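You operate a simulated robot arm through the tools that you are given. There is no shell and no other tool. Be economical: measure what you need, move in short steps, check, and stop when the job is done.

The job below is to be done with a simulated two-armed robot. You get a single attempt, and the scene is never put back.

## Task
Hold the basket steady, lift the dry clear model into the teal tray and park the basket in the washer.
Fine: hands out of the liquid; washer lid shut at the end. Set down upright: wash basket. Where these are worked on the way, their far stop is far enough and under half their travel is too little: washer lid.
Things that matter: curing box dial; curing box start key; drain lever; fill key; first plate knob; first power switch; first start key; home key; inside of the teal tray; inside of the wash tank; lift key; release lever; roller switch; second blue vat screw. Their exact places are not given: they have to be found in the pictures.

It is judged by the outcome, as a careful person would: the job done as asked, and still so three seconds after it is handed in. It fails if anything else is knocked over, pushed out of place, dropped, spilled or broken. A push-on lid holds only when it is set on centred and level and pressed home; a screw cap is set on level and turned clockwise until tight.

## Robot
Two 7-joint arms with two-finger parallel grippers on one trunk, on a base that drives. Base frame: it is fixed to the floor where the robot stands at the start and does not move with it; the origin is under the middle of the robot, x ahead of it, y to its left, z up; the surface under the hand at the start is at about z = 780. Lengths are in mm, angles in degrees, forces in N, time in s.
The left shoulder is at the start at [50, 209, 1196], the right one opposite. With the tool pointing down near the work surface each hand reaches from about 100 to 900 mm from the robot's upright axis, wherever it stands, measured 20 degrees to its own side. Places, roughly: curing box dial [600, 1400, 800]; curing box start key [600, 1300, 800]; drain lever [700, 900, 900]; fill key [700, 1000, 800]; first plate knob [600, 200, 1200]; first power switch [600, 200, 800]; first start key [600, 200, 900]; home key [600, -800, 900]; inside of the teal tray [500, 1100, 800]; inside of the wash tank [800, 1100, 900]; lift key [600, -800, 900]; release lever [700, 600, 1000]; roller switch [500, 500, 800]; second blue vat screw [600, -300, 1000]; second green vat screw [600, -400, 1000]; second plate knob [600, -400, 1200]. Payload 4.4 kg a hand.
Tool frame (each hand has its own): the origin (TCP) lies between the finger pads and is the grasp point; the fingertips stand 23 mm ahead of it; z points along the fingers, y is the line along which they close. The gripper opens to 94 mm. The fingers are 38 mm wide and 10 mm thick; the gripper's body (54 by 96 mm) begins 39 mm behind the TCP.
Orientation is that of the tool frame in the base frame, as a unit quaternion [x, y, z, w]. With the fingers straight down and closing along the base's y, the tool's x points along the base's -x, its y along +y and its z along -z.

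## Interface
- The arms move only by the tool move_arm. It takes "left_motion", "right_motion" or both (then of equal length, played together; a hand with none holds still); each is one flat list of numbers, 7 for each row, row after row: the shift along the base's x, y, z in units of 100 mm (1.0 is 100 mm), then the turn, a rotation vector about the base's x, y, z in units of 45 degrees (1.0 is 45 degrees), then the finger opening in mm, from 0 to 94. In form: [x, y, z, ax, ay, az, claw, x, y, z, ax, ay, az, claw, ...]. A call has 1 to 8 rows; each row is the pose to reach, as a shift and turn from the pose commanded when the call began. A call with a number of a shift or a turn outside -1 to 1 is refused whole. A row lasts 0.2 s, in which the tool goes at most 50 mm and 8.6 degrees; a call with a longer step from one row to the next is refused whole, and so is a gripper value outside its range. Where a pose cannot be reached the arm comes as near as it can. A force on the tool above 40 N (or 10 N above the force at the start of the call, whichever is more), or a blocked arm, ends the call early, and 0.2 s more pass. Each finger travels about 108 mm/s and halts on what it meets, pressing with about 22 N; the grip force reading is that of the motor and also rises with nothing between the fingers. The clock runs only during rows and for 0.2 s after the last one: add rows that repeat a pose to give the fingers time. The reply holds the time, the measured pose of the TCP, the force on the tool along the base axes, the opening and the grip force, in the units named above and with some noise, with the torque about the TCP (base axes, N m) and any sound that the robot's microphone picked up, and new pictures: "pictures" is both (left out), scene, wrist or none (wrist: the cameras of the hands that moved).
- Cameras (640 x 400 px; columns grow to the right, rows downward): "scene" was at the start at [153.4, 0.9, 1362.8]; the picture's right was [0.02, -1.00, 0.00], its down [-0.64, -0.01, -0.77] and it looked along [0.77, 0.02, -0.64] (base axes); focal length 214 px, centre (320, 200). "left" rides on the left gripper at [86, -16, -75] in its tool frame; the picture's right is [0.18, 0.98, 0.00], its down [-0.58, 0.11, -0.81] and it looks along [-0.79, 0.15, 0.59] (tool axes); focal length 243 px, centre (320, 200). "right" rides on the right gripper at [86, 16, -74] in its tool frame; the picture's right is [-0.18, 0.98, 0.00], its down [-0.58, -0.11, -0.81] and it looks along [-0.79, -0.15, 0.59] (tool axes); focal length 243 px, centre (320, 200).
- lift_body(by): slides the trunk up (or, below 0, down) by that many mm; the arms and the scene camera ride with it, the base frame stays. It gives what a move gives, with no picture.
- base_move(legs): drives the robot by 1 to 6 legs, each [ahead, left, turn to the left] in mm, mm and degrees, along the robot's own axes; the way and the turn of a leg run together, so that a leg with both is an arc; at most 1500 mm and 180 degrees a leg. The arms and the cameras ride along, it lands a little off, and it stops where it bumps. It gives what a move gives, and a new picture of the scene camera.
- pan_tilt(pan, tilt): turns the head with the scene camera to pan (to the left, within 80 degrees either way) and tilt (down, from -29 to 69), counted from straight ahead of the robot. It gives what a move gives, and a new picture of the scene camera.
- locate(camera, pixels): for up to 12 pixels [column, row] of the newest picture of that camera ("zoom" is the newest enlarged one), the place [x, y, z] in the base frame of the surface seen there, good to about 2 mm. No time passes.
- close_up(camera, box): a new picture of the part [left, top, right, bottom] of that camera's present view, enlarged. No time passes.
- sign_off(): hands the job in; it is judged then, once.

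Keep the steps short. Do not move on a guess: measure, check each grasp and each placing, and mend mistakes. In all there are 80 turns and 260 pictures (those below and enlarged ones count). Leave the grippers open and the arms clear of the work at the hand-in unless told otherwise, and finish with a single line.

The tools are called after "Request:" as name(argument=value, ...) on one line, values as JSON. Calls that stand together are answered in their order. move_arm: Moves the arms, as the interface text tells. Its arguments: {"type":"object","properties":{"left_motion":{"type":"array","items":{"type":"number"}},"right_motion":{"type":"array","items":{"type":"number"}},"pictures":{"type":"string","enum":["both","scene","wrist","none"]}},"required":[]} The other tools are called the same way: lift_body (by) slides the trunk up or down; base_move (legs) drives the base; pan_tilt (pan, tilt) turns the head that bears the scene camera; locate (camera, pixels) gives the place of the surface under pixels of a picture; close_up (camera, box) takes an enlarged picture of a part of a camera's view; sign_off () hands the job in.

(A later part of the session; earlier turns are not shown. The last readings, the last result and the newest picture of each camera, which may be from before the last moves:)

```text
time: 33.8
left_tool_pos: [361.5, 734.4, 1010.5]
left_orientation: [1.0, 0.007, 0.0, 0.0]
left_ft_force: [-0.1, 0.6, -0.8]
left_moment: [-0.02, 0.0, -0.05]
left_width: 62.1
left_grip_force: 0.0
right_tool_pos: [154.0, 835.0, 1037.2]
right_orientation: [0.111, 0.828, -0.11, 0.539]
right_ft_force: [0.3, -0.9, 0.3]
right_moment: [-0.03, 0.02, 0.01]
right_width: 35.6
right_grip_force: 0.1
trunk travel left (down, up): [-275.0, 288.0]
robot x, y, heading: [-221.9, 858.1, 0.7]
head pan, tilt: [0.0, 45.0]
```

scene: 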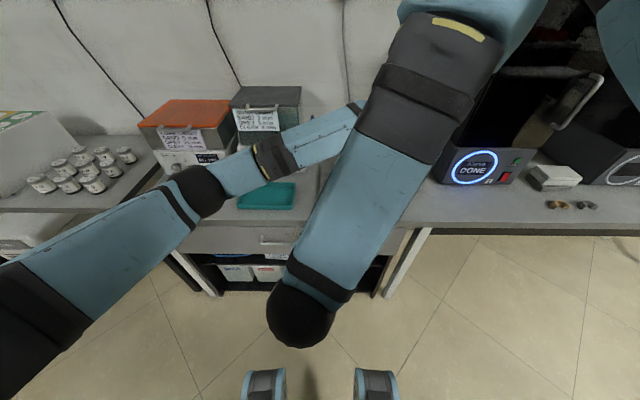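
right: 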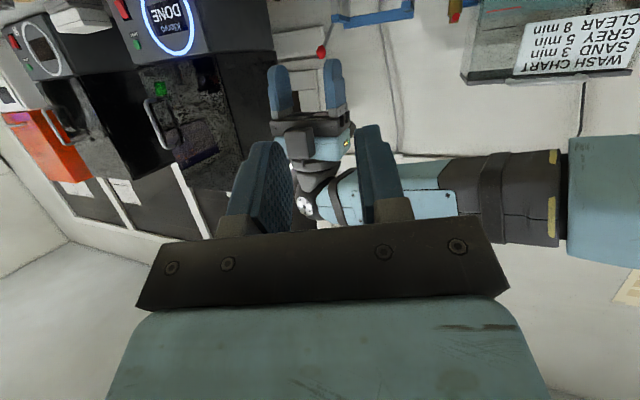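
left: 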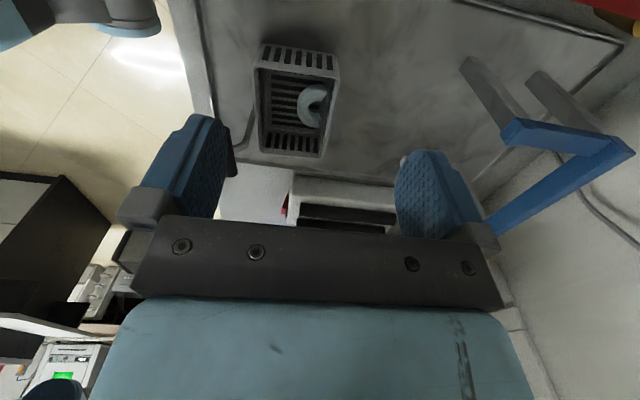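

Left hand goes back over the basket (x 555), then the right hand comes around with yaw corrected by 19°.

Request:
move_arm(left_motion=[0.5, 0, 0, 0, 0, 0, 62, 1, 0, 0, 0, 0, 0, 62], right_motion=[0.1, -0.4, 0, 0, 0, 0.14, 50, 0.3, -0.8, 0, 0, 0, 0.29, 50], pictures="none")

Request:
move_arm(left_motion=[0.47, 0, 0, 0, 0, 0, 62, 0.94, 0, 0, 0, 0, 0, 62], right_motion=[0.4, -0.1, -0.2, 0, 0, 0.1, 50, 0.8, -0.2, -0.4, 0, 0, 0.14, 50], pictures="both")

```text
time: 34.4
left_tool_pos: [461.2, 732.2, 1011.2]
left_orientation: [1.0, 0.005, 0.0, -0.001]
left_ft_force: [0.1, -0.1, 0.5]
left_moment: [0.03, 0.01, -0.01]
left_width: 61.9
left_grip_force: 0.1
right_tool_pos: [185.3, 750.8, 1033.4]
right_orientation: [0.015, 0.835, -0.046, 0.548]
right_ft_force: [0.6, -0.9, 0.0]
right_moment: [0.02, 0.0, 0.01]
right_width: 49.8
right_grip_force: 0.0
trunk travel left (down, up): [-275.0, 288.0]
robot x, y, heading: [-219.4, 857.6, 0.7]
head pan, tilt: [0.0, 45.0]
```

```text
time: 35.0
left_tool_pos: [539.9, 750.5, 1011.6]
left_orientation: [1.0, 0.005, 0.0, -0.001]
left_ft_force: [0.3, 0.5, -0.4]
left_moment: [0.02, 0.0, -0.03]
left_width: 62.3
left_grip_force: 0.0
left hand out of reach, approached as far as the arm can: row 2
right_tool_pos: [267.1, 736.3, 994.0]
right_orientation: [-0.031, 0.835, -0.017, 0.549]
right_ft_force: [0.4, -1.4, 0.3]
right_moment: [-0.03, -0.01, -0.05]
right_width: 50.0
right_grip_force: 0.0
trunk travel left (down, up): [-275.0, 288.0]
robot x, y, heading: [-220.8, 856.4, 0.5]
head pan, tilt: [0.0, 45.0]
```

scene: 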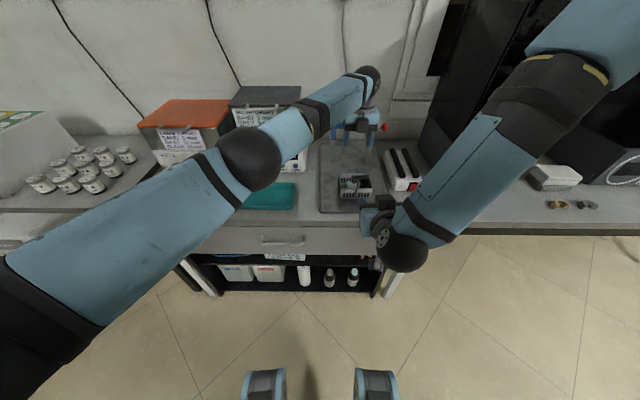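
right: 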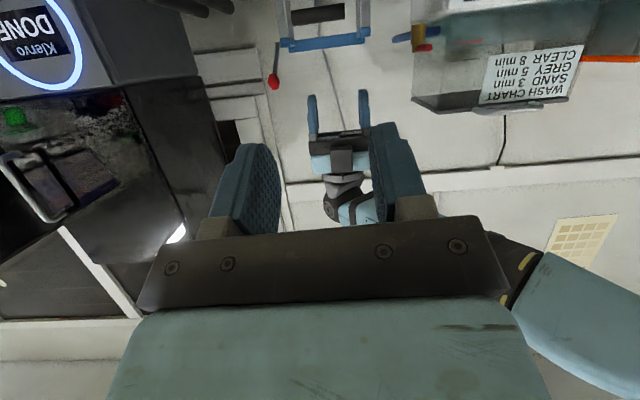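
left: 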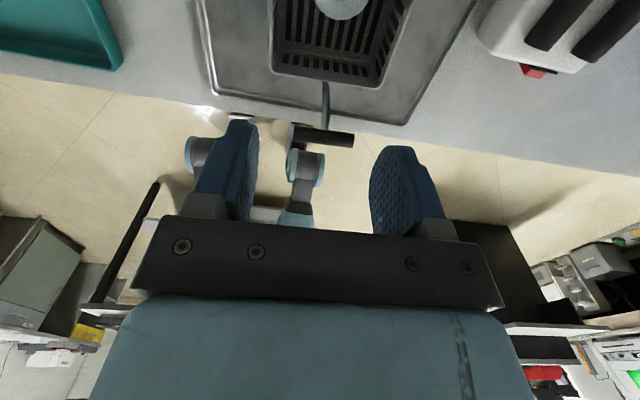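

Left is stretched. Compromise: pull left back 60 mm, shift base 80 ahead and 60 right.

Request:
move_arm(left_motion=[-0.4, 0, 0, 0, 0, 0, 62, -0.6, 0, 0, 0, 0, 0, 62], pictures="none")

Request:
base_move(legs=[[80, -60, -0.5]])

Request:
move_arm(right_motion=[0.2, 0.2, -0.25, 0, 0, 0, 50, 0.4, 0.4, -0.5, 0, 0, 0, 50, 0.6, 0.6, -0.75, 0, 0, 0, 50], pictures="wrist")

```text
time: 35.6
left_tool_pos: [480.2, 749.0, 1016.8]
left_orientation: [1.0, 0.005, 0.0, -0.001]
left_ft_force: [-0.1, 0.4, 0.8]
left_moment: [-0.04, 0.02, -0.01]
left_width: 61.9
left_grip_force: 0.0
right_tool_pos: [266.1, 737.1, 997.1]
right_orientation: [-0.031, 0.834, -0.017, 0.551]
right_ft_force: [-0.1, -0.7, 0.7]
right_moment: [-0.02, 0.01, 0.0]
right_width: 49.8
right_grip_force: 0.1
trunk travel left (down, up): [-275.0, 288.0]
robot x, y, heading: [-218.5, 859.7, 0.7]
head pan, tilt: [0.0, 45.0]
```

```text
time: 36.8
left_tool_pos: [561.4, 682.4, 1013.4]
left_orientation: [1.0, 0.001, 0.0, 0.0]
left_ft_force: [0.7, -0.3, 0.1]
left_moment: [0.02, 0.01, 0.02]
left_width: 61.9
left_grip_force: 0.1
right_tool_pos: [346.4, 672.7, 995.5]
right_orientation: [-0.026, 0.834, -0.02, 0.55]
right_ft_force: [0.9, 0.0, -0.4]
right_moment: [0.0, 0.02, 0.0]
right_width: 50.1
right_grip_force: 0.1
trunk travel left (down, up): [-275.0, 288.0]
robot x, y, heading: [-138.0, 799.2, 0.2]
head pan, tilt: [0.0, 45.0]
```

scene: 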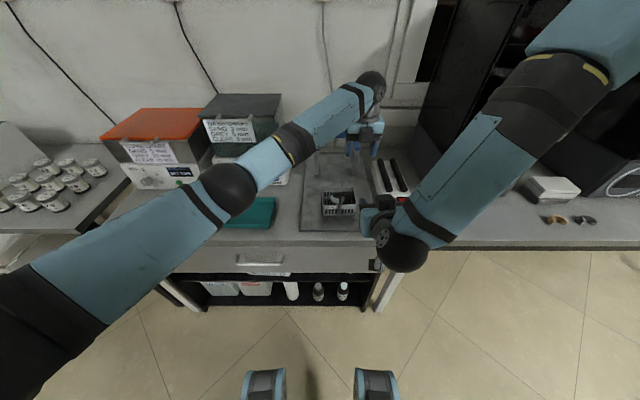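

```text
time: 37.6
left_tool_pos: [561.4, 681.8, 1014.7]
left_orientation: [1.0, 0.001, -0.002, 0.0]
left_ft_force: [-0.6, 0.2, -0.4]
left_moment: [-0.02, 0.04, 0.01]
left_width: 62.1
left_grip_force: 0.1
right_tool_pos: [405.9, 731.3, 919.3]
right_orientation: [-0.027, 0.835, -0.02, 0.55]
right_ft_force: [0.7, 0.0, 0.4]
right_moment: [0.01, -0.01, -0.03]
right_width: 50.1
right_grip_force: 0.0
trunk travel left (down, up): [-275.0, 288.0]
robot x, y, heading: [-140.4, 799.0, -0.1]
head pan, tilt: [0.0, 45.0]
```

right: 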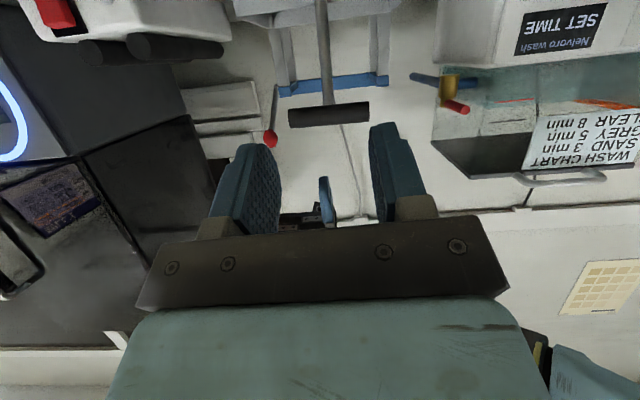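

Reachable now. Open to 66 (outside bar ends) and go to 30 mm short.

Request:
move_arm(right_motion=[0.1, 0, -0.2, 0, 0, 0, 66, 0.3, 0.03, -0.38, 0, 0, 0, 66, 0.46, 0.03, -0.38, 0, 0, 0, 66], pictures="wrist")

Request:
locate(camera="right", pixels=[[316, 20], [322, 50], [326, 90], [326, 120], [300, 130], [350, 130]])

Request:
close_up(camera="right", box=[200, 0, 440, 220])

```text
time: 38.4
left_tool_pos: [561.5, 681.9, 1014.8]
left_orientation: [1.0, 0.001, -0.001, 0.0]
left_ft_force: [0.0, 0.3, 0.1]
left_moment: [-0.03, 0.01, 0.01]
left_width: 61.9
left_grip_force: 0.1
right_tool_pos: [450.7, 736.7, 882.2]
right_orientation: [-0.027, 0.834, -0.019, 0.55]
right_ft_force: [-0.6, -0.5, 0.5]
right_moment: [0.0, -0.01, -0.01]
right_width: 65.8
right_grip_force: 0.1
trunk travel left (down, up): [-275.0, 288.0]
robot x, y, heading: [-139.1, 797.0, 0.1]
head pan, tilt: [0.0, 45.0]
```

right: 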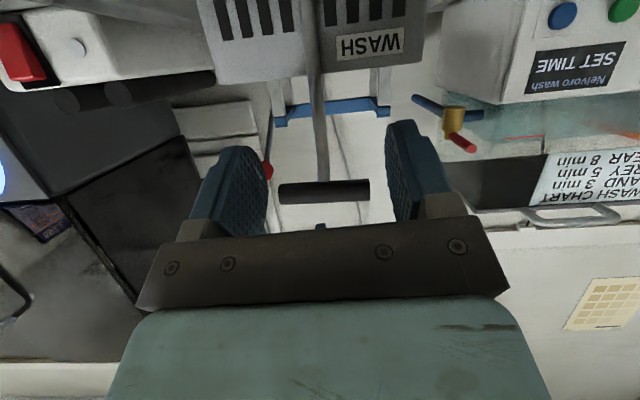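

```text
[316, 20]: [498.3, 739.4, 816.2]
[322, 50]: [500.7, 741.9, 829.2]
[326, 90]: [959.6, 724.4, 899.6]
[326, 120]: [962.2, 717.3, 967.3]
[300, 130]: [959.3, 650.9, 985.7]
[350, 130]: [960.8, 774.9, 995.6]
```

```text
1.82 times, centred on (320, 110) of right
```

zoom: 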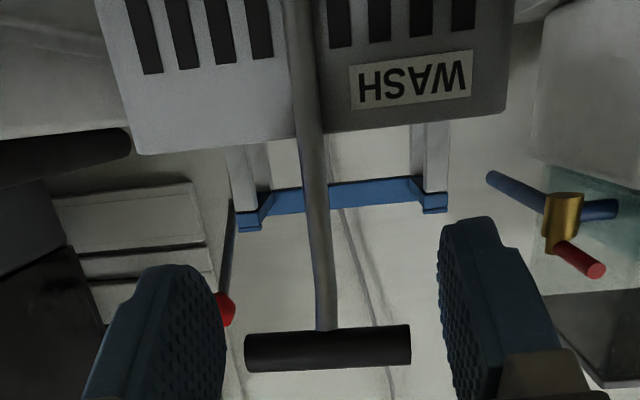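

Request:
locate(camera="zoom", pixels=[[312, 150], [316, 200], [320, 250], [250, 350], [405, 345], [325, 350]])

```text
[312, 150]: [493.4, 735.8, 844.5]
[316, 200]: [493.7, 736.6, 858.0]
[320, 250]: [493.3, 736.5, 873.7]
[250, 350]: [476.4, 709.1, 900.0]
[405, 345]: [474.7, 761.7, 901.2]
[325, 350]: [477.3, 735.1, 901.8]
```

Aligned (post y≈736). Go in the last 30 mm.

Request:
move_arm(right_motion=[0.15, 0.01, -0.06, 0, 0, 0, 66, 0.31, 0.01, -0.12, 0, 0, 0, 66], pictures="wrist")

Request:
close_up(camera="right", box=[200, 0, 440, 220])

Request:
close_up(camera="scene", box=[290, 170, 400, 260])

```text
time: 39.0
left_tool_pos: [560.9, 682.7, 1014.2]
left_orientation: [1.0, 0.001, 0.001, 0.001]
left_ft_force: [-0.8, 0.6, 0.3]
left_moment: [0.0, 0.01, -0.03]
left_width: 62.0
left_grip_force: 0.0
right_tool_pos: [482.3, 737.9, 871.3]
right_orientation: [-0.027, 0.834, -0.02, 0.551]
right_ft_force: [-1.0, -0.2, -0.1]
right_moment: [-0.06, 0.02, 0.01]
right_width: 66.2
right_grip_force: 0.0
trunk travel left (down, up): [-275.0, 288.0]
robot x, y, heading: [-137.1, 800.4, -0.2]
head pan, tilt: [0.0, 45.0]
```

right: 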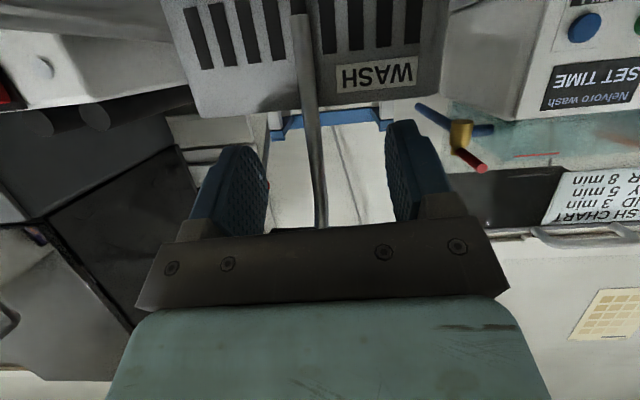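

```text
1.82 times, centred on (320, 110) of right
```

zoom: 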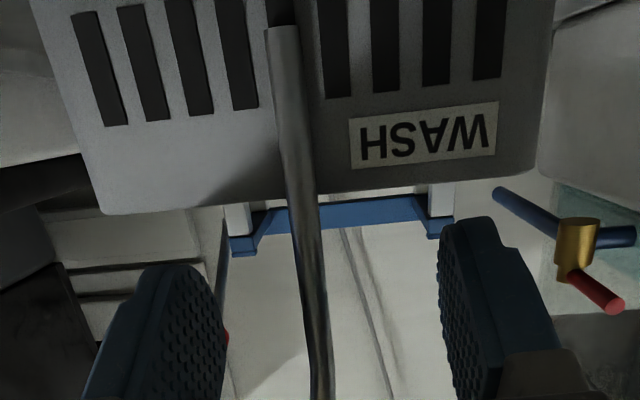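

```text
4.44 times, centred on (345, 215) of scene
```

zoom: 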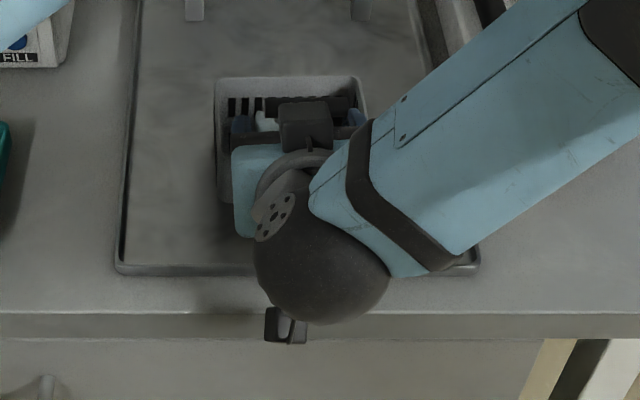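

Aligned within a few mm; nudge −3 mm in y and close on the post.

Request:
move_arm(right_motion=[0, -0.03, 0, 0, 0, 0, 50, 0, -0.03, 0, 0, 0, 0, 30, 0, -0.03, 0, 0, 0, 0, 16, 0, -0.03, 0, 0, 0, 0, 6, 0, -0.03, 0, 0, 0, 0, 3, 0, -0.03, 0, 0, 0, 0, 0], pictures="wrist")

Request:
close_up(camera="right", box=[200, 0, 440, 220])

```text
time: 40.4
left_tool_pos: [559.6, 681.6, 1016.4]
left_orientation: [1.0, 0.001, 0.001, 0.0]
left_ft_force: [-0.3, 0.2, 0.1]
left_moment: [-0.01, 0.01, -0.02]
left_width: 62.0
left_grip_force: 0.0
right_tool_pos: [481.6, 732.7, 871.6]
right_orientation: [-0.026, 0.834, -0.02, 0.552]
right_ft_force: [-0.1, 0.6, 11.8]
right_moment: [0.81, -0.17, -0.04]
right_width: 8.0
right_grip_force: 21.8
trunk travel left (down, up): [-275.0, 288.0]
robot x, y, heading: [-137.6, 799.8, -0.1]
head pan, tilt: [0.0, 45.0]
```

right: 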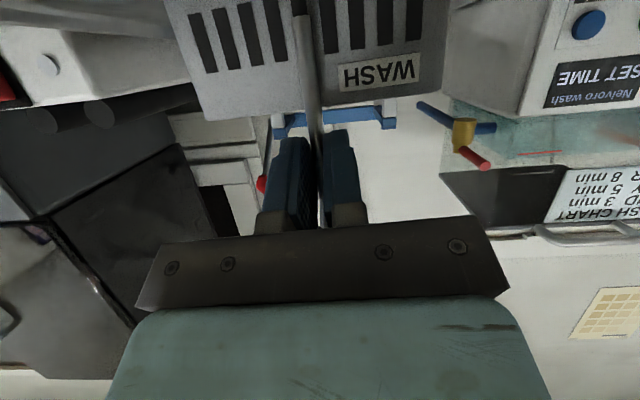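

```text
1.82 times, centred on (320, 110) of right
```

zoom: 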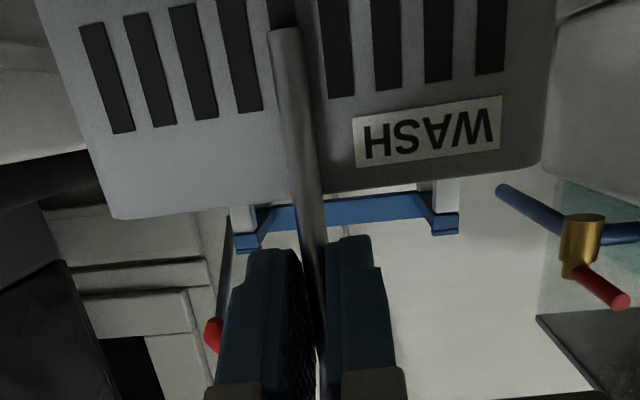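

Gripped (8 mm), but a moment of 0.8 Nm shows a ~4° roll mismatch. Roll the hand to match.

Request:
move_arm(right_motion=[0, -0.03, 0, 0.04, 0, -0.017, 0, 0, 0, 0, 0.083, 0, -0.035, 0, 0, 0, 0, 0.083, 0, -0.035, 0], pictures="none")

Request:
close_up(camera="scene", box=[290, 170, 400, 260])

Request:
close_up(camera="left", box=[180, 0, 460, 200])

```text
time: 41.2
left_tool_pos: [560.6, 681.9, 1015.3]
left_orientation: [1.0, 0.001, 0.0, 0.001]
left_ft_force: [0.1, -0.1, 0.2]
left_moment: [0.02, 0.04, 0.0]
left_width: 62.0
left_grip_force: 0.0
right_tool_pos: [481.6, 733.2, 870.5]
right_orientation: [0.003, 0.835, -0.001, 0.55]
right_ft_force: [0.0, -1.0, 3.1]
right_moment: [-0.17, 0.05, -0.03]
right_width: 7.3
right_grip_force: 21.5
trunk travel left (down, up): [-275.0, 288.0]
robot x, y, heading: [-135.6, 797.9, 0.2]
head pan, tilt: [0.0, 45.0]
```

```text
4.44 times, centred on (345, 215) of scene
```

zoom: 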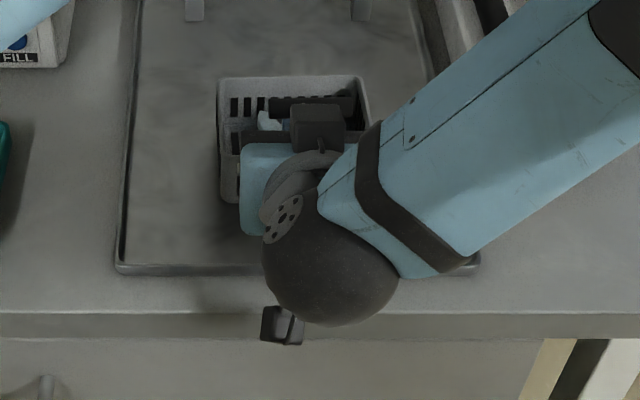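

```text
2.00 times, centred on (320, 100) of left
```

zoom: 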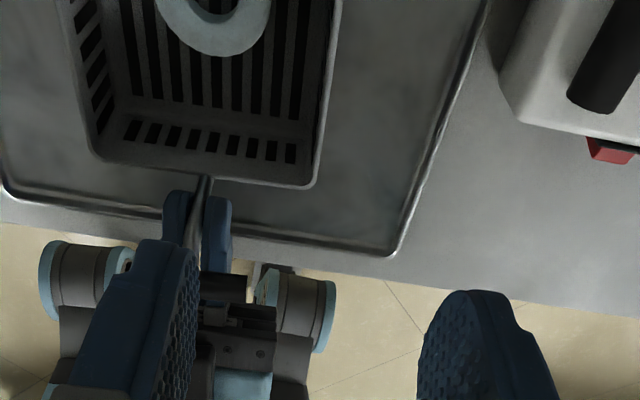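

The hold is steady now. Measure the model in the left camera.

Request:
locate(camera="zoom", pixels=[[160, 5], [262, 10], [270, 3], [220, 45], [330, 10], [75, 10], [195, 22], [240, 22], [100, 150], [300, 180]])

Request:
move_arm(left_motion=[0.2, 0.25, 0, 0, 0, 0, 62, 0.4, 0.53, 0, 0, 0, 0, 62], pictures="wrist")

```text
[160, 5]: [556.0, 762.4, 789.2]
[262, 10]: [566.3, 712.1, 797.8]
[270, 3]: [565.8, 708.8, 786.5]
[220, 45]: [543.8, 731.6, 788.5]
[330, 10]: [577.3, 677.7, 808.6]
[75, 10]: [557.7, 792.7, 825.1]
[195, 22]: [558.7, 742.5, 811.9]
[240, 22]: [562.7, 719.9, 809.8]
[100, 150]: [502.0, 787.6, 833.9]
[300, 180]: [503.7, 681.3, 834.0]
```

```text
time: 41.8
left_tool_pos: [602.1, 738.4, 1011.3]
left_orientation: [1.0, 0.0, 0.0, 0.0]
left_ft_force: [-0.5, 0.7, -0.1]
left_moment: [-0.02, 0.0, -0.03]
left_width: 61.9
left_grip_force: 0.1
right_tool_pos: [481.2, 733.5, 870.3]
right_orientation: [0.002, 0.835, 0.0, 0.55]
right_ft_force: [0.5, -0.1, 0.4]
right_moment: [-0.03, 0.04, 0.04]
right_width: 7.0
right_grip_force: 22.4
trunk travel left (down, up): [-275.0, 288.0]
robot x, y, heading: [-136.1, 801.7, 0.1]
head pan, tilt: [0.0, 45.0]
```

left: 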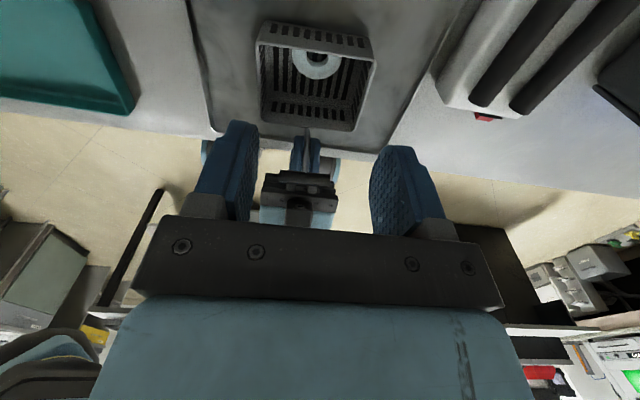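

Request:
close_up(camera="left", box=[245, 15, 385, 135])

Request:
locate(camera="zoom", pixels=[[206, 190], [410, 205], [300, 280], [220, 145], [430, 150], [225, 235], [395, 250], [310, 245], [570, 175], [90, 100], [330, 55], [310, 150]])

```text
3.33 times, centred on (315, 75) of left
```

zoom: 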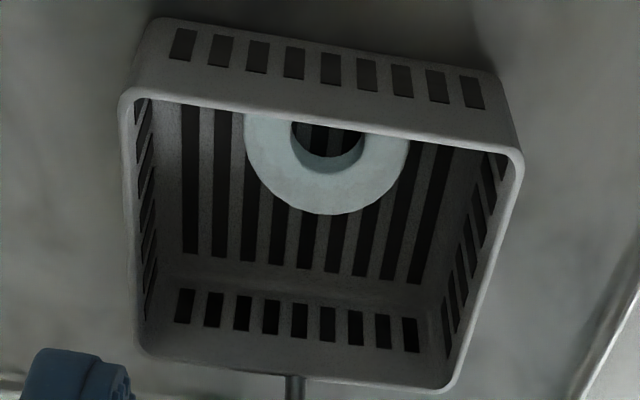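

```text
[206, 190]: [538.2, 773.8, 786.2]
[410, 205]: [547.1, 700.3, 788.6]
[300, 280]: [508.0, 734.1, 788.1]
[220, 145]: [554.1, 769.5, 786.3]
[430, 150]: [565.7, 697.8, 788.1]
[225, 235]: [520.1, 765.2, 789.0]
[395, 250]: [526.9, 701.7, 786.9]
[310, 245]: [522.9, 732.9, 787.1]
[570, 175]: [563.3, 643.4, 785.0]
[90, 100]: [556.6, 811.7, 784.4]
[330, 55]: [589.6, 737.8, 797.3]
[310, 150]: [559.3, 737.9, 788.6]
```

Request:
locate(camera="zoom", pixels=[[255, 160], [400, 165], [320, 205], [325, 185], [275, 150], [380, 155], [265, 120], [395, 140], [130, 110], [515, 165], [145, 340], [455, 375]])

```text
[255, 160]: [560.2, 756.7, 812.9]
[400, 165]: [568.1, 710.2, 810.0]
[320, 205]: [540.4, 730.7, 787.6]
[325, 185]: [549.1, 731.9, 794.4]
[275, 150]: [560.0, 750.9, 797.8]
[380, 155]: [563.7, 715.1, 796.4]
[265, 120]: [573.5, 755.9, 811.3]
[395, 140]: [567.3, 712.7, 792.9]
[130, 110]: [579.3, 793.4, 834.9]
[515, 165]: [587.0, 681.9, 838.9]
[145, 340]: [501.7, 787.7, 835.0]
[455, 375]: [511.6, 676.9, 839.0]
```

Model: y 708–760, centre 734.5; x 544–578, top z 812. Move left above at x 553 and lower to just over the rim.

Request:
move_arm(left_motion=[-0.24, -0.01, -0.3, 0, 0, 0, 62, -0.48, -0.02, -0.6, 0, 0, 0, 62, -0.48, -0.02, -0.9, 0, 0, 0, 62], pictures="none")

Request:
move_arm(left_motion=[0, 0, -0.3, 0, 0, 0, 62, 0, 0, -0.55, 0, 0, 0, 62, 0, 0, -0.55, 0, 0, 0, 62], pictures="wrist")

Request:
close_up(camera="scene", box=[280, 130, 420, 260])

Request:
close_up(camera="left", box=[180, 0, 460, 220])

```text
time: 42.6
left_tool_pos: [555.5, 733.3, 924.9]
left_orientation: [1.0, 0.0, 0.0, 0.0]
left_ft_force: [-1.2, 0.2, 0.6]
left_moment: [0.0, -0.01, 0.0]
left_width: 62.1
left_grip_force: 0.1
right_tool_pos: [481.2, 733.0, 870.4]
right_orientation: [0.002, 0.835, 0.0, 0.55]
right_ft_force: [0.4, 0.1, -1.5]
right_moment: [0.07, 0.07, -0.01]
right_width: 7.1
right_grip_force: 22.4
trunk travel left (down, up): [-275.0, 288.0]
robot x, y, heading: [-139.1, 800.8, 0.4]
head pan, tilt: [0.0, 45.0]
```

```text
time: 43.4
left_tool_pos: [553.4, 731.1, 871.0]
left_orientation: [1.0, 0.002, -0.001, 0.0]
left_ft_force: [-0.5, -0.5, -0.9]
left_moment: [-0.03, 0.06, 0.0]
left_width: 62.0
left_grip_force: 0.1
right_tool_pos: [482.7, 733.9, 870.3]
right_orientation: [0.003, 0.835, 0.0, 0.55]
right_ft_force: [0.5, 0.0, -2.1]
right_moment: [0.03, 0.09, -0.03]
right_width: 7.0
right_grip_force: 22.0
trunk travel left (down, up): [-275.0, 288.0]
robot x, y, heading: [-139.5, 798.5, 0.0]
head pan, tilt: [0.0, 45.0]
```

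left: 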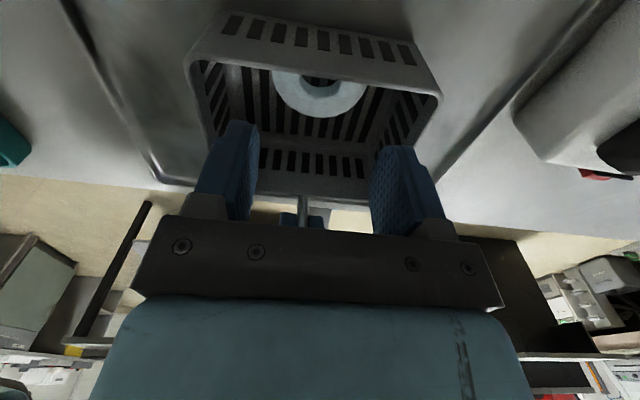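

```text
3.08 times, centred on (350, 195) of scene
```

zoom: 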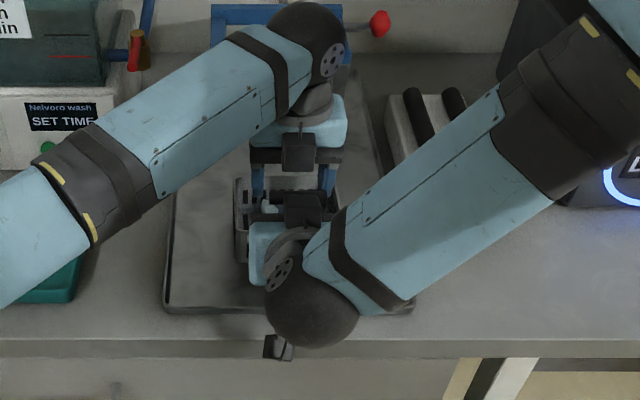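

```text
1.82 times, centred on (320, 110) of left
```

zoom: 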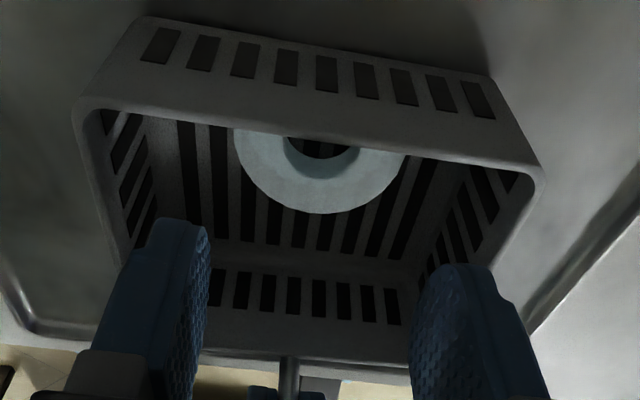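

Fingers straddle the model; shift +2.5 mm in y and descend 52 mm.

Request:
move_arm(left_motion=[0, 0.025, -0.15, 0, 0, 0, 62, 0, 0.025, -0.3, 0, 0, 0, 62, 0, 0.025, -0.42, 0, 0, 0, 62, 0, 0.025, -0.52, 0, 0, 0, 62], pictures="wrist")

Request:
close_up(camera="left", box=[180, 0, 460, 220])

```text
time: 44.3
left_tool_pos: [554.8, 734.1, 831.1]
left_orientation: [1.0, -0.001, 0.004, 0.003]
left_ft_force: [2.3, -0.5, 2.6]
left_moment: [0.02, 0.26, 0.03]
left_width: 62.0
left_grip_force: 0.2
right_tool_pos: [476.8, 733.0, 866.9]
right_orientation: [0.002, 0.837, -0.001, 0.547]
right_ft_force: [-5.0, -0.7, 5.2]
right_moment: [-0.04, 0.11, 0.01]
right_width: 7.2
right_grip_force: 22.3
trunk travel left (down, up): [-275.0, 288.0]
robot x, y, heading: [-139.3, 801.6, 0.3]
head pan, tilt: [0.0, 45.0]
stopped in row 4 (left hand): the force on the tool passed its limit at 61 N (the readings are from after the stop); the commanded pose is now the measured one
```

left: 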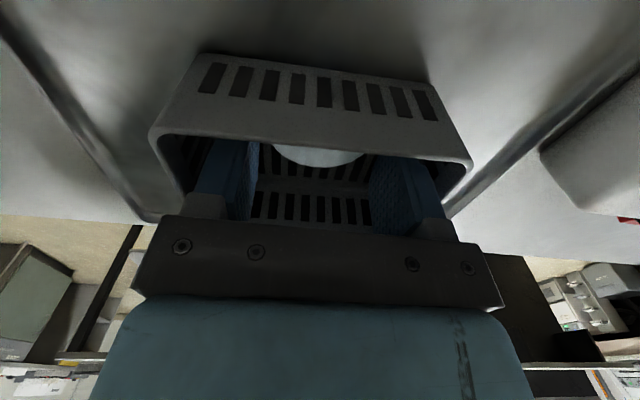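

```text
1.82 times, centred on (320, 110) of left
```

zoom: 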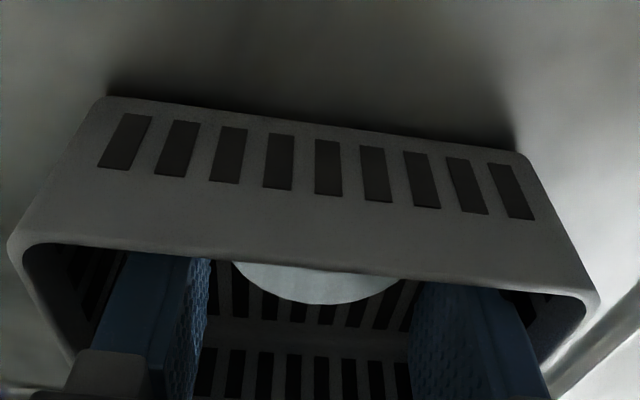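

Something touched at z≈831 and pushed the right hand a few mm. Look before continuing.

Request:
close_up(camera="scene", box=[320, 170, 380, 230])

Request:
close_up(camera="right", box=[200, 0, 440, 220])

```text
6.67 times, centred on (350, 200) of scene
```

zoom: 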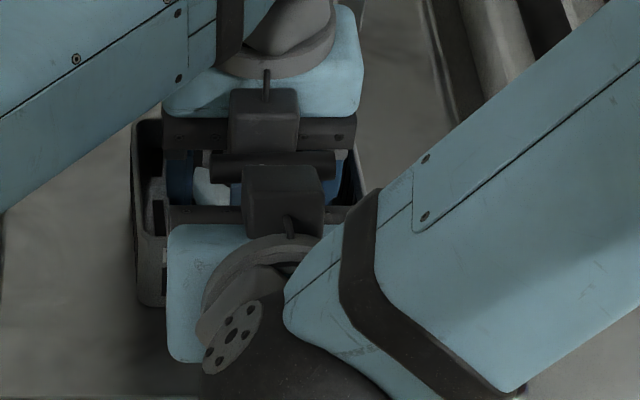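

```text
1.82 times, centred on (320, 110) of right
```

zoom: 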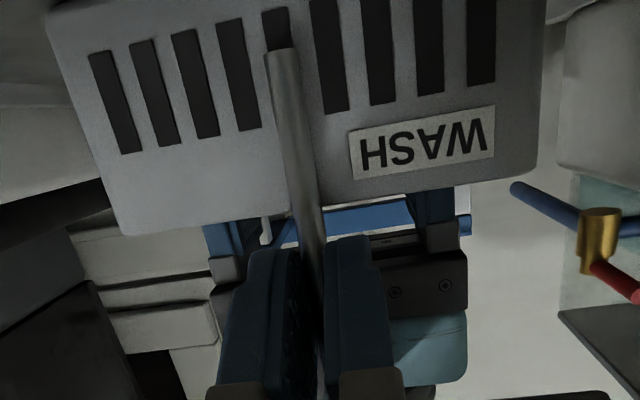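

A box on the left hand's back side is catching the handle bar. Raise 35 mm, and lean the hand's top 10° away (+x) so that box clears the bar.

Request:
move_arm(left_motion=[0, 0, 0.2, 0, 0, 0, 62, 0, 0, 0.35, 0, 0.11, 0, 62, -0.02, 0, 0.35, 0, 0.222, 0, 62, -0.02, 0, 0.35, 0, 0.222, 0, 62], pictures="wrist")

Request:
close_up(camera="left", box=[180, 0, 460, 220])

Request:
locate(camera="zoom", pixels=[[235, 200], [400, 200], [320, 225]])

Request:
close_up(camera="scene", box=[320, 170, 380, 230])

```text
time: 45.3
left_tool_pos: [550.6, 731.8, 864.8]
left_orientation: [0.997, -0.001, -0.083, 0.002]
left_ft_force: [-0.9, 0.2, -0.2]
left_moment: [-0.01, -0.06, 0.05]
left_width: 61.8
left_grip_force: 0.1
right_tool_pos: [479.3, 732.2, 867.7]
right_orientation: [0.002, 0.838, 0.0, 0.546]
right_ft_force: [0.8, 2.0, 9.6]
right_moment: [0.03, -0.25, 0.05]
right_width: 7.0
right_grip_force: 22.5
trunk travel left (down, up): [-275.0, 288.0]
robot x, y, heading: [-140.3, 798.0, -0.0]
head pan, tilt: [0.0, 45.0]
```

left: 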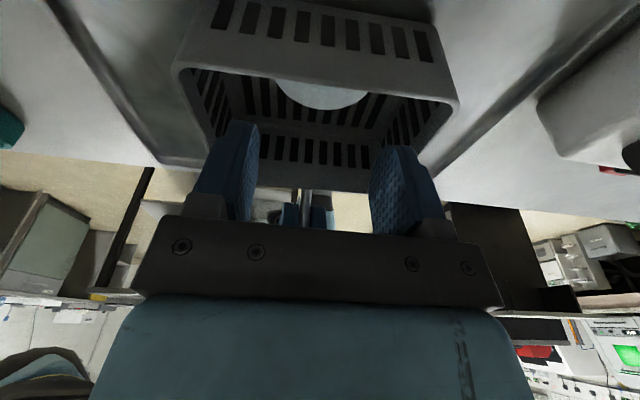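

```text
1.82 times, centred on (320, 110) of left
```

zoom: 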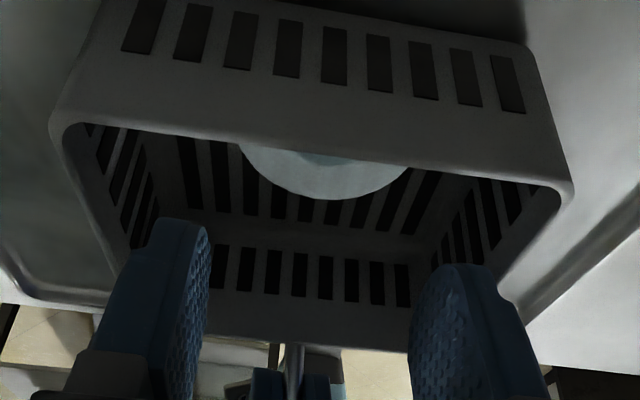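

```text
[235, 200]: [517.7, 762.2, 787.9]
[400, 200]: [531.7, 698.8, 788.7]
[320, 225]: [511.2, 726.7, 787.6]
```

```text
6.67 times, centred on (350, 200) of scene
```

zoom: 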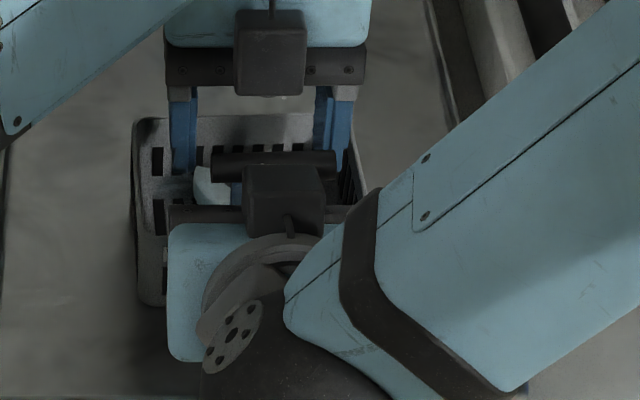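

Request:
locate(camera="zoom", pixels=[[240, 85], [270, 85], [300, 85], [240, 30], [300, 40], [270, 160], [220, 160], [325, 160], [270, 172]])

```text
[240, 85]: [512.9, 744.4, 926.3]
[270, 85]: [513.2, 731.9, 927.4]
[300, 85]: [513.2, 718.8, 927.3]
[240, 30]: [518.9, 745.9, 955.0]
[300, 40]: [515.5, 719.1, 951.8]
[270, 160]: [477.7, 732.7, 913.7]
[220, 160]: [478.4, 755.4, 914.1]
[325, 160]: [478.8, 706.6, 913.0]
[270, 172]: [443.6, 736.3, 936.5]
```

Request:
locate(camera="left", pixels=[[323, 105], [300, 95], [345, 100], [282, 72], [375, 89], [240, 66], [420, 94], [300, 80], [350, 86], [455, 110], [178, 70]])

```text
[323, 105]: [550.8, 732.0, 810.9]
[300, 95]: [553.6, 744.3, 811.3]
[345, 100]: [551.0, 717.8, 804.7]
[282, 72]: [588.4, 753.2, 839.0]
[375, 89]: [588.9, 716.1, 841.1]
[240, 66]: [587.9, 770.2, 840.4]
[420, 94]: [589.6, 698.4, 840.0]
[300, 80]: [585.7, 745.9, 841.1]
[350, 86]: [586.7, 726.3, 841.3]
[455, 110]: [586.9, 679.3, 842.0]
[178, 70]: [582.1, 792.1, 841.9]
```

Rear wall inner ≈ 585, model still centred under the fingers. Tilt 5° more, +3.5 mm x, descend 46 mm.

Request:
move_arm(left_motion=[0.035, 0, -0.1, 0, 0.111, 0, 62, 0.035, 0, -0.25, 0, 0.111, 0, 62, 0.035, 0, -0.37, 0, 0.111, 0, 62, 0.035, 0, -0.46, 0, 0.111, 0, 62], pictures="wrist")

Request:
close_up(camera="left", box=[180, 0, 460, 220])

Request:
close_up(camera="scene", box=[320, 170, 380, 230])

```text
time: 46.3
left_tool_pos: [554.8, 730.8, 820.0]
left_orientation: [0.992, 0.0, -0.126, 0.003]
left_ft_force: [-0.1, 1.5, 0.4]
left_moment: [0.03, 0.0, -0.01]
left_width: 62.1
left_grip_force: 0.0
right_tool_pos: [479.6, 733.2, 866.8]
right_orientation: [0.002, 0.838, -0.002, 0.546]
right_ft_force: [2.4, 2.1, 13.0]
right_moment: [0.04, -0.45, 0.05]
right_width: 7.4
right_grip_force: 21.9
trunk travel left (down, up): [-275.0, 288.0]
robot x, y, heading: [-137.5, 799.5, 0.4]
head pan, tilt: [0.0, 45.0]
```

left: 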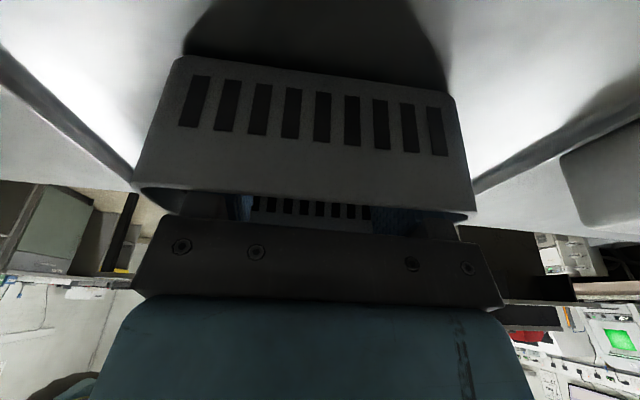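

```text
1.82 times, centred on (320, 110) of left
```

zoom: 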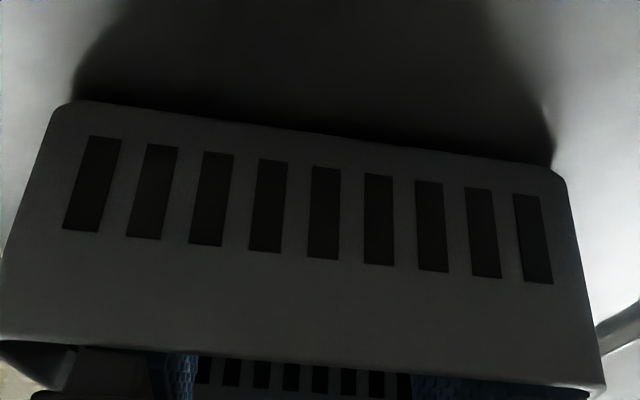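

```text
6.67 times, centred on (350, 200) of scene
```

zoom: 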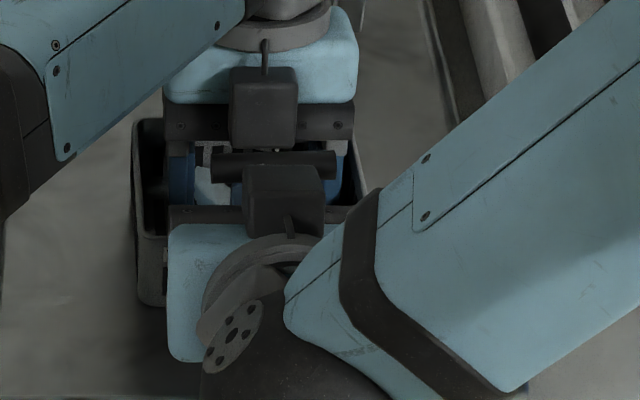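

Down at z 820 without contact. Close on the model, and ease the right hand up 2 mm.

Request:
move_arm(left_motion=[0, 0, 0, 0, 0, 0, 56, 0, 0, 0, 0, 0, 0, 50, 0, 0, 0, 0, 0, 0, 44, 0, 0, 0, 0, 0, 0, 40, 0, 0, 0, 0, 0, 0, 36], right_motion=[0, 0, 0.02, 0, 0, 0, 0, 0, 0, 0.02, 0, 0, 0, 0, 0, 0, 0.02, 0, 0, 0, 0, 0, 0, 0.02, 0, 0, 0, 0, 0, 0, 0.02, 0, 0, 0, 0], pictures="none")

```text
time: 47.5
left_tool_pos: [556.1, 731.8, 820.2]
left_orientation: [0.992, -0.001, -0.126, 0.003]
left_ft_force: [-0.5, 0.4, 3.9]
left_moment: [0.09, -0.01, 0.04]
left_width: 53.1
left_grip_force: 22.2
right_tool_pos: [478.6, 731.7, 867.8]
right_orientation: [0.001, 0.839, -0.001, 0.545]
right_ft_force: [-0.8, 0.2, -4.9]
right_moment: [-0.03, 0.46, 0.0]
right_width: 7.3
right_grip_force: 21.8
trunk travel left (down, up): [-275.0, 288.0]
robot x, y, heading: [-137.8, 802.1, 0.0]
head pan, tilt: [0.0, 45.0]
```

Model gripped (53 mm, 22 N). Lift slowly.

Request:
move_arm(left_motion=[0, 0, 0.08, 0, 0, 0, 36, 0, 0, 0.2, 0, 0, 0, 36, 0, 0, 0.4, 0, 0, 0, 36, 0, 0, 0.6, 0, 0, 0, 36, 0, 0, 0.8, 0, 0, 0, 36, 0, 0, 1, 0, 0, 0, 36], right_motion=[0, 0, -0.01, 0, 0, 0, 0, 0, 0, -0.01, 0, 0, 0, 0, 0, 0, -0.01, 0, 0, 0, 0, 0, 0, -0.01, 0, 0, 0, 0, 0, 0, -0.01, 0, 0, 0, 0, 0, 0, -0.01, 0, 0, 0, 0], pictures="both")

Request:
close_up(camera="left", box=[180, 0, 460, 220])

```text
time: 48.9
left_tool_pos: [555.0, 732.3, 918.0]
left_orientation: [0.992, 0.0, -0.127, 0.003]
left_ft_force: [-1.0, -0.5, -0.4]
left_moment: [0.01, 0.0, 0.02]
left_width: 35.8
left_grip_force: 0.1
right_tool_pos: [481.0, 730.8, 866.6]
right_orientation: [0.002, 0.839, -0.001, 0.545]
right_ft_force: [-0.3, 0.0, -2.4]
right_moment: [-0.03, 0.07, 0.03]
right_width: 7.3
right_grip_force: 22.7
trunk travel left (down, up): [-275.0, 288.0]
robot x, y, heading: [-137.2, 801.7, -0.0]
head pan, tilt: [0.0, 45.0]
```

scene: 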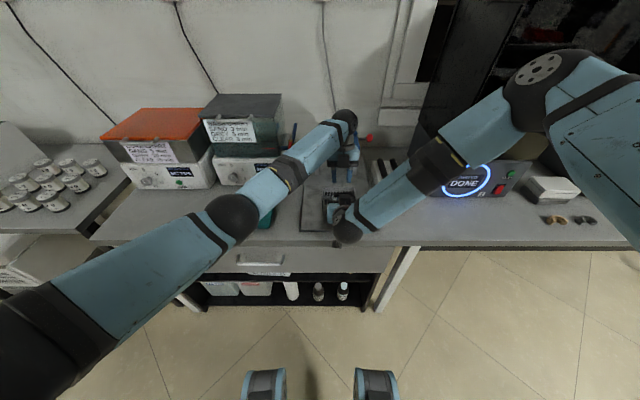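
right: 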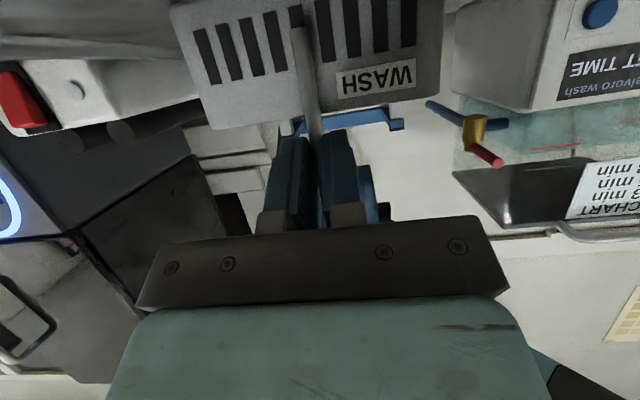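
left: 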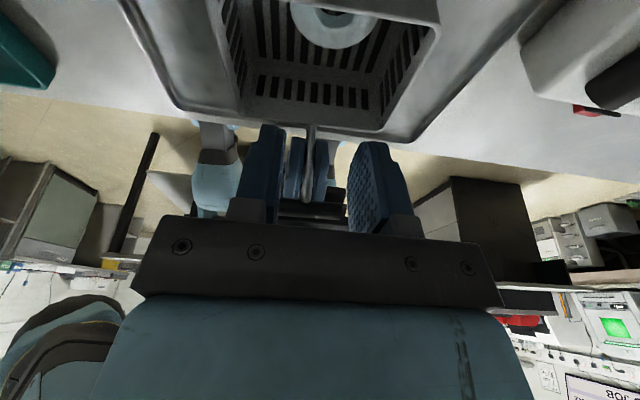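

```text
1.82 times, centred on (320, 110) of left
```

zoom: 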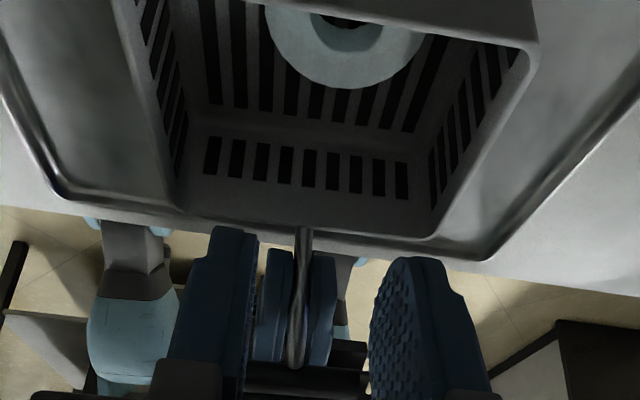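

The model slipped out (pads were on the tapering front half); it still sits in the basket. Go up and back for a clear view.

Request:
move_arm(left_motion=[0.15, 0, 0.3, 0, -0.11, 0, 50, 0.3, 0, 0.6, 0, -0.222, 0, 62, 0.5, 0, 0.9, 0, -0.222, 0, 62, 0.5, 0, 0.9, 0, -0.222, 0, 62], pictures="wrist")

Request:
close_up(camera="left", box=[245, 15, 385, 135])

```text
time: 49.9
left_tool_pos: [607.0, 734.4, 1005.6]
left_orientation: [0.999, -0.001, -0.04, 0.003]
left_ft_force: [0.3, -1.1, -0.9]
left_moment: [0.02, 0.01, 0.02]
left_width: 61.8
left_grip_force: 0.0
right_tool_pos: [479.3, 733.5, 867.3]
right_orientation: [0.002, 0.838, -0.001, 0.546]
right_ft_force: [-0.2, 1.0, -0.9]
right_moment: [0.0, 0.11, -0.02]
right_width: 7.4
right_grip_force: 22.0
trunk travel left (down, up): [-275.0, 288.0]
robot x, y, heading: [-140.8, 798.5, 0.3]
head pan, tilt: [0.0, 45.0]
```

left: 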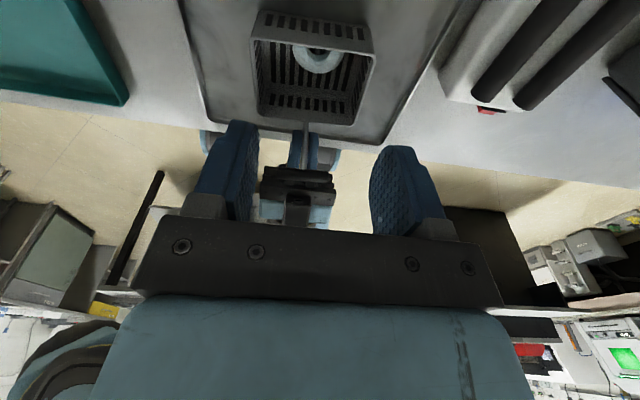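

```text
3.33 times, centred on (315, 75) of left
```

zoom: 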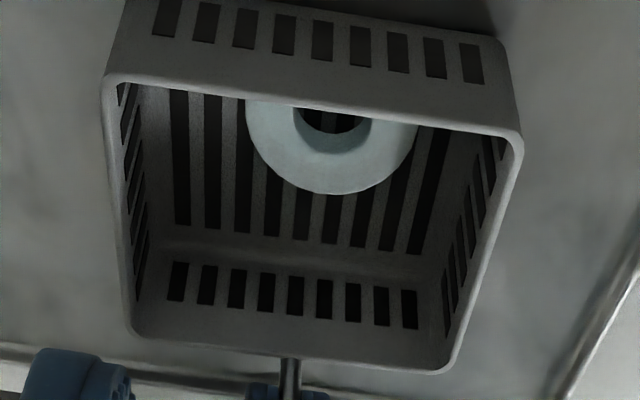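

Request:
locate(camera="zoom", pixels=[[252, 130], [412, 145], [330, 190], [330, 170], [280, 115], [390, 125], [265, 103], [405, 122], [300, 100], [150, 80], [460, 122], [330, 90]])

```text
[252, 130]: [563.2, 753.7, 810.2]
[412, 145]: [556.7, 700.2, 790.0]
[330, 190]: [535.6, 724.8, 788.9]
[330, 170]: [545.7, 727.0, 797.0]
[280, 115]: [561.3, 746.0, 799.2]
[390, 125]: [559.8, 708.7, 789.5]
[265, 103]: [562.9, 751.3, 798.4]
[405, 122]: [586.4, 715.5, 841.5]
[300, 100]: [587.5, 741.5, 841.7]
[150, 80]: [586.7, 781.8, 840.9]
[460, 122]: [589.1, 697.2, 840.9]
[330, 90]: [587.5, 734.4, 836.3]
```

Model has shifted to y≈703–755 (centre ≈729). Retry further back (x 561), 5° tilt, lower. Approach over the rim first.

Request:
move_arm(left_motion=[-0.2, -0.02, -0.3, 0, 0, 0, 62, -0.4, -0.04, -0.55, 0, 0, 0, 60, -0.45, -0.04, -0.8, 0, 0, 0, 58], pictures="none")

Request:
move_arm(left_motion=[0, 0, -0.3, 0, 0, 0, 58, 0, 0, -0.55, 0, 0, 0, 58, 0, 0, -0.55, 0, 0, 0, 58], pictures="wrist")

Request:
close_up(camera="left", box=[180, 0, 460, 220])

```text
time: 50.7
left_tool_pos: [561.9, 728.2, 927.3]
left_orientation: [0.999, -0.001, -0.041, 0.002]
left_ft_force: [-0.5, -0.2, 0.7]
left_moment: [0.03, -0.04, 0.01]
left_width: 58.0
left_grip_force: 0.0
right_tool_pos: [479.7, 732.7, 867.0]
right_orientation: [0.002, 0.838, -0.001, 0.545]
right_ft_force: [-0.3, -0.2, -1.3]
right_moment: [0.0, 0.07, -0.03]
right_width: 7.2
right_grip_force: 22.0
trunk travel left (down, up): [-275.0, 288.0]
robot x, y, heading: [-139.8, 799.3, -0.1]
head pan, tilt: [0.0, 45.0]
```

```text
time: 51.5
left_tool_pos: [561.6, 728.3, 872.8]
left_orientation: [0.999, 0.0, -0.039, 0.003]
left_ft_force: [0.8, 0.1, 0.4]
left_moment: [-0.01, -0.01, -0.01]
left_width: 58.1
left_grip_force: 0.1
right_tool_pos: [479.5, 732.2, 868.1]
right_orientation: [0.002, 0.838, -0.001, 0.546]
right_ft_force: [0.0, 0.2, -1.0]
right_moment: [0.01, 0.11, 0.04]
right_width: 7.2
right_grip_force: 21.5
trunk travel left (down, up): [-275.0, 288.0]
robot x, y, heading: [-139.5, 796.3, -0.1]
head pan, tilt: [0.0, 45.0]
```

left: 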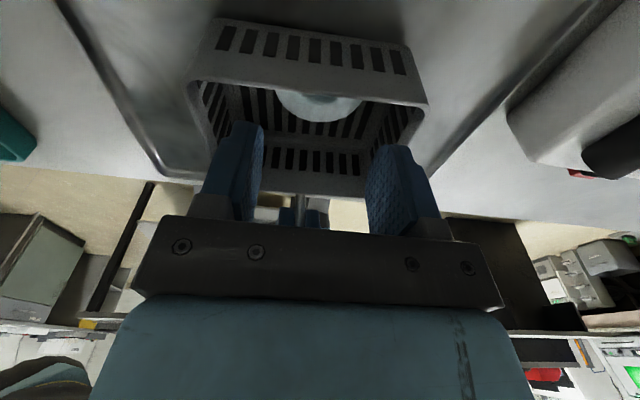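

```text
1.82 times, centred on (320, 110) of left
```

zoom: 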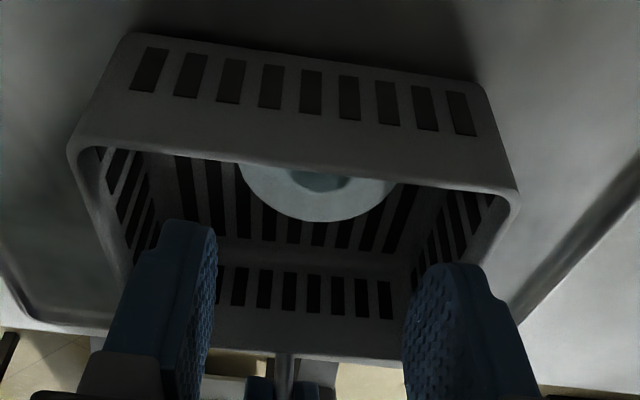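

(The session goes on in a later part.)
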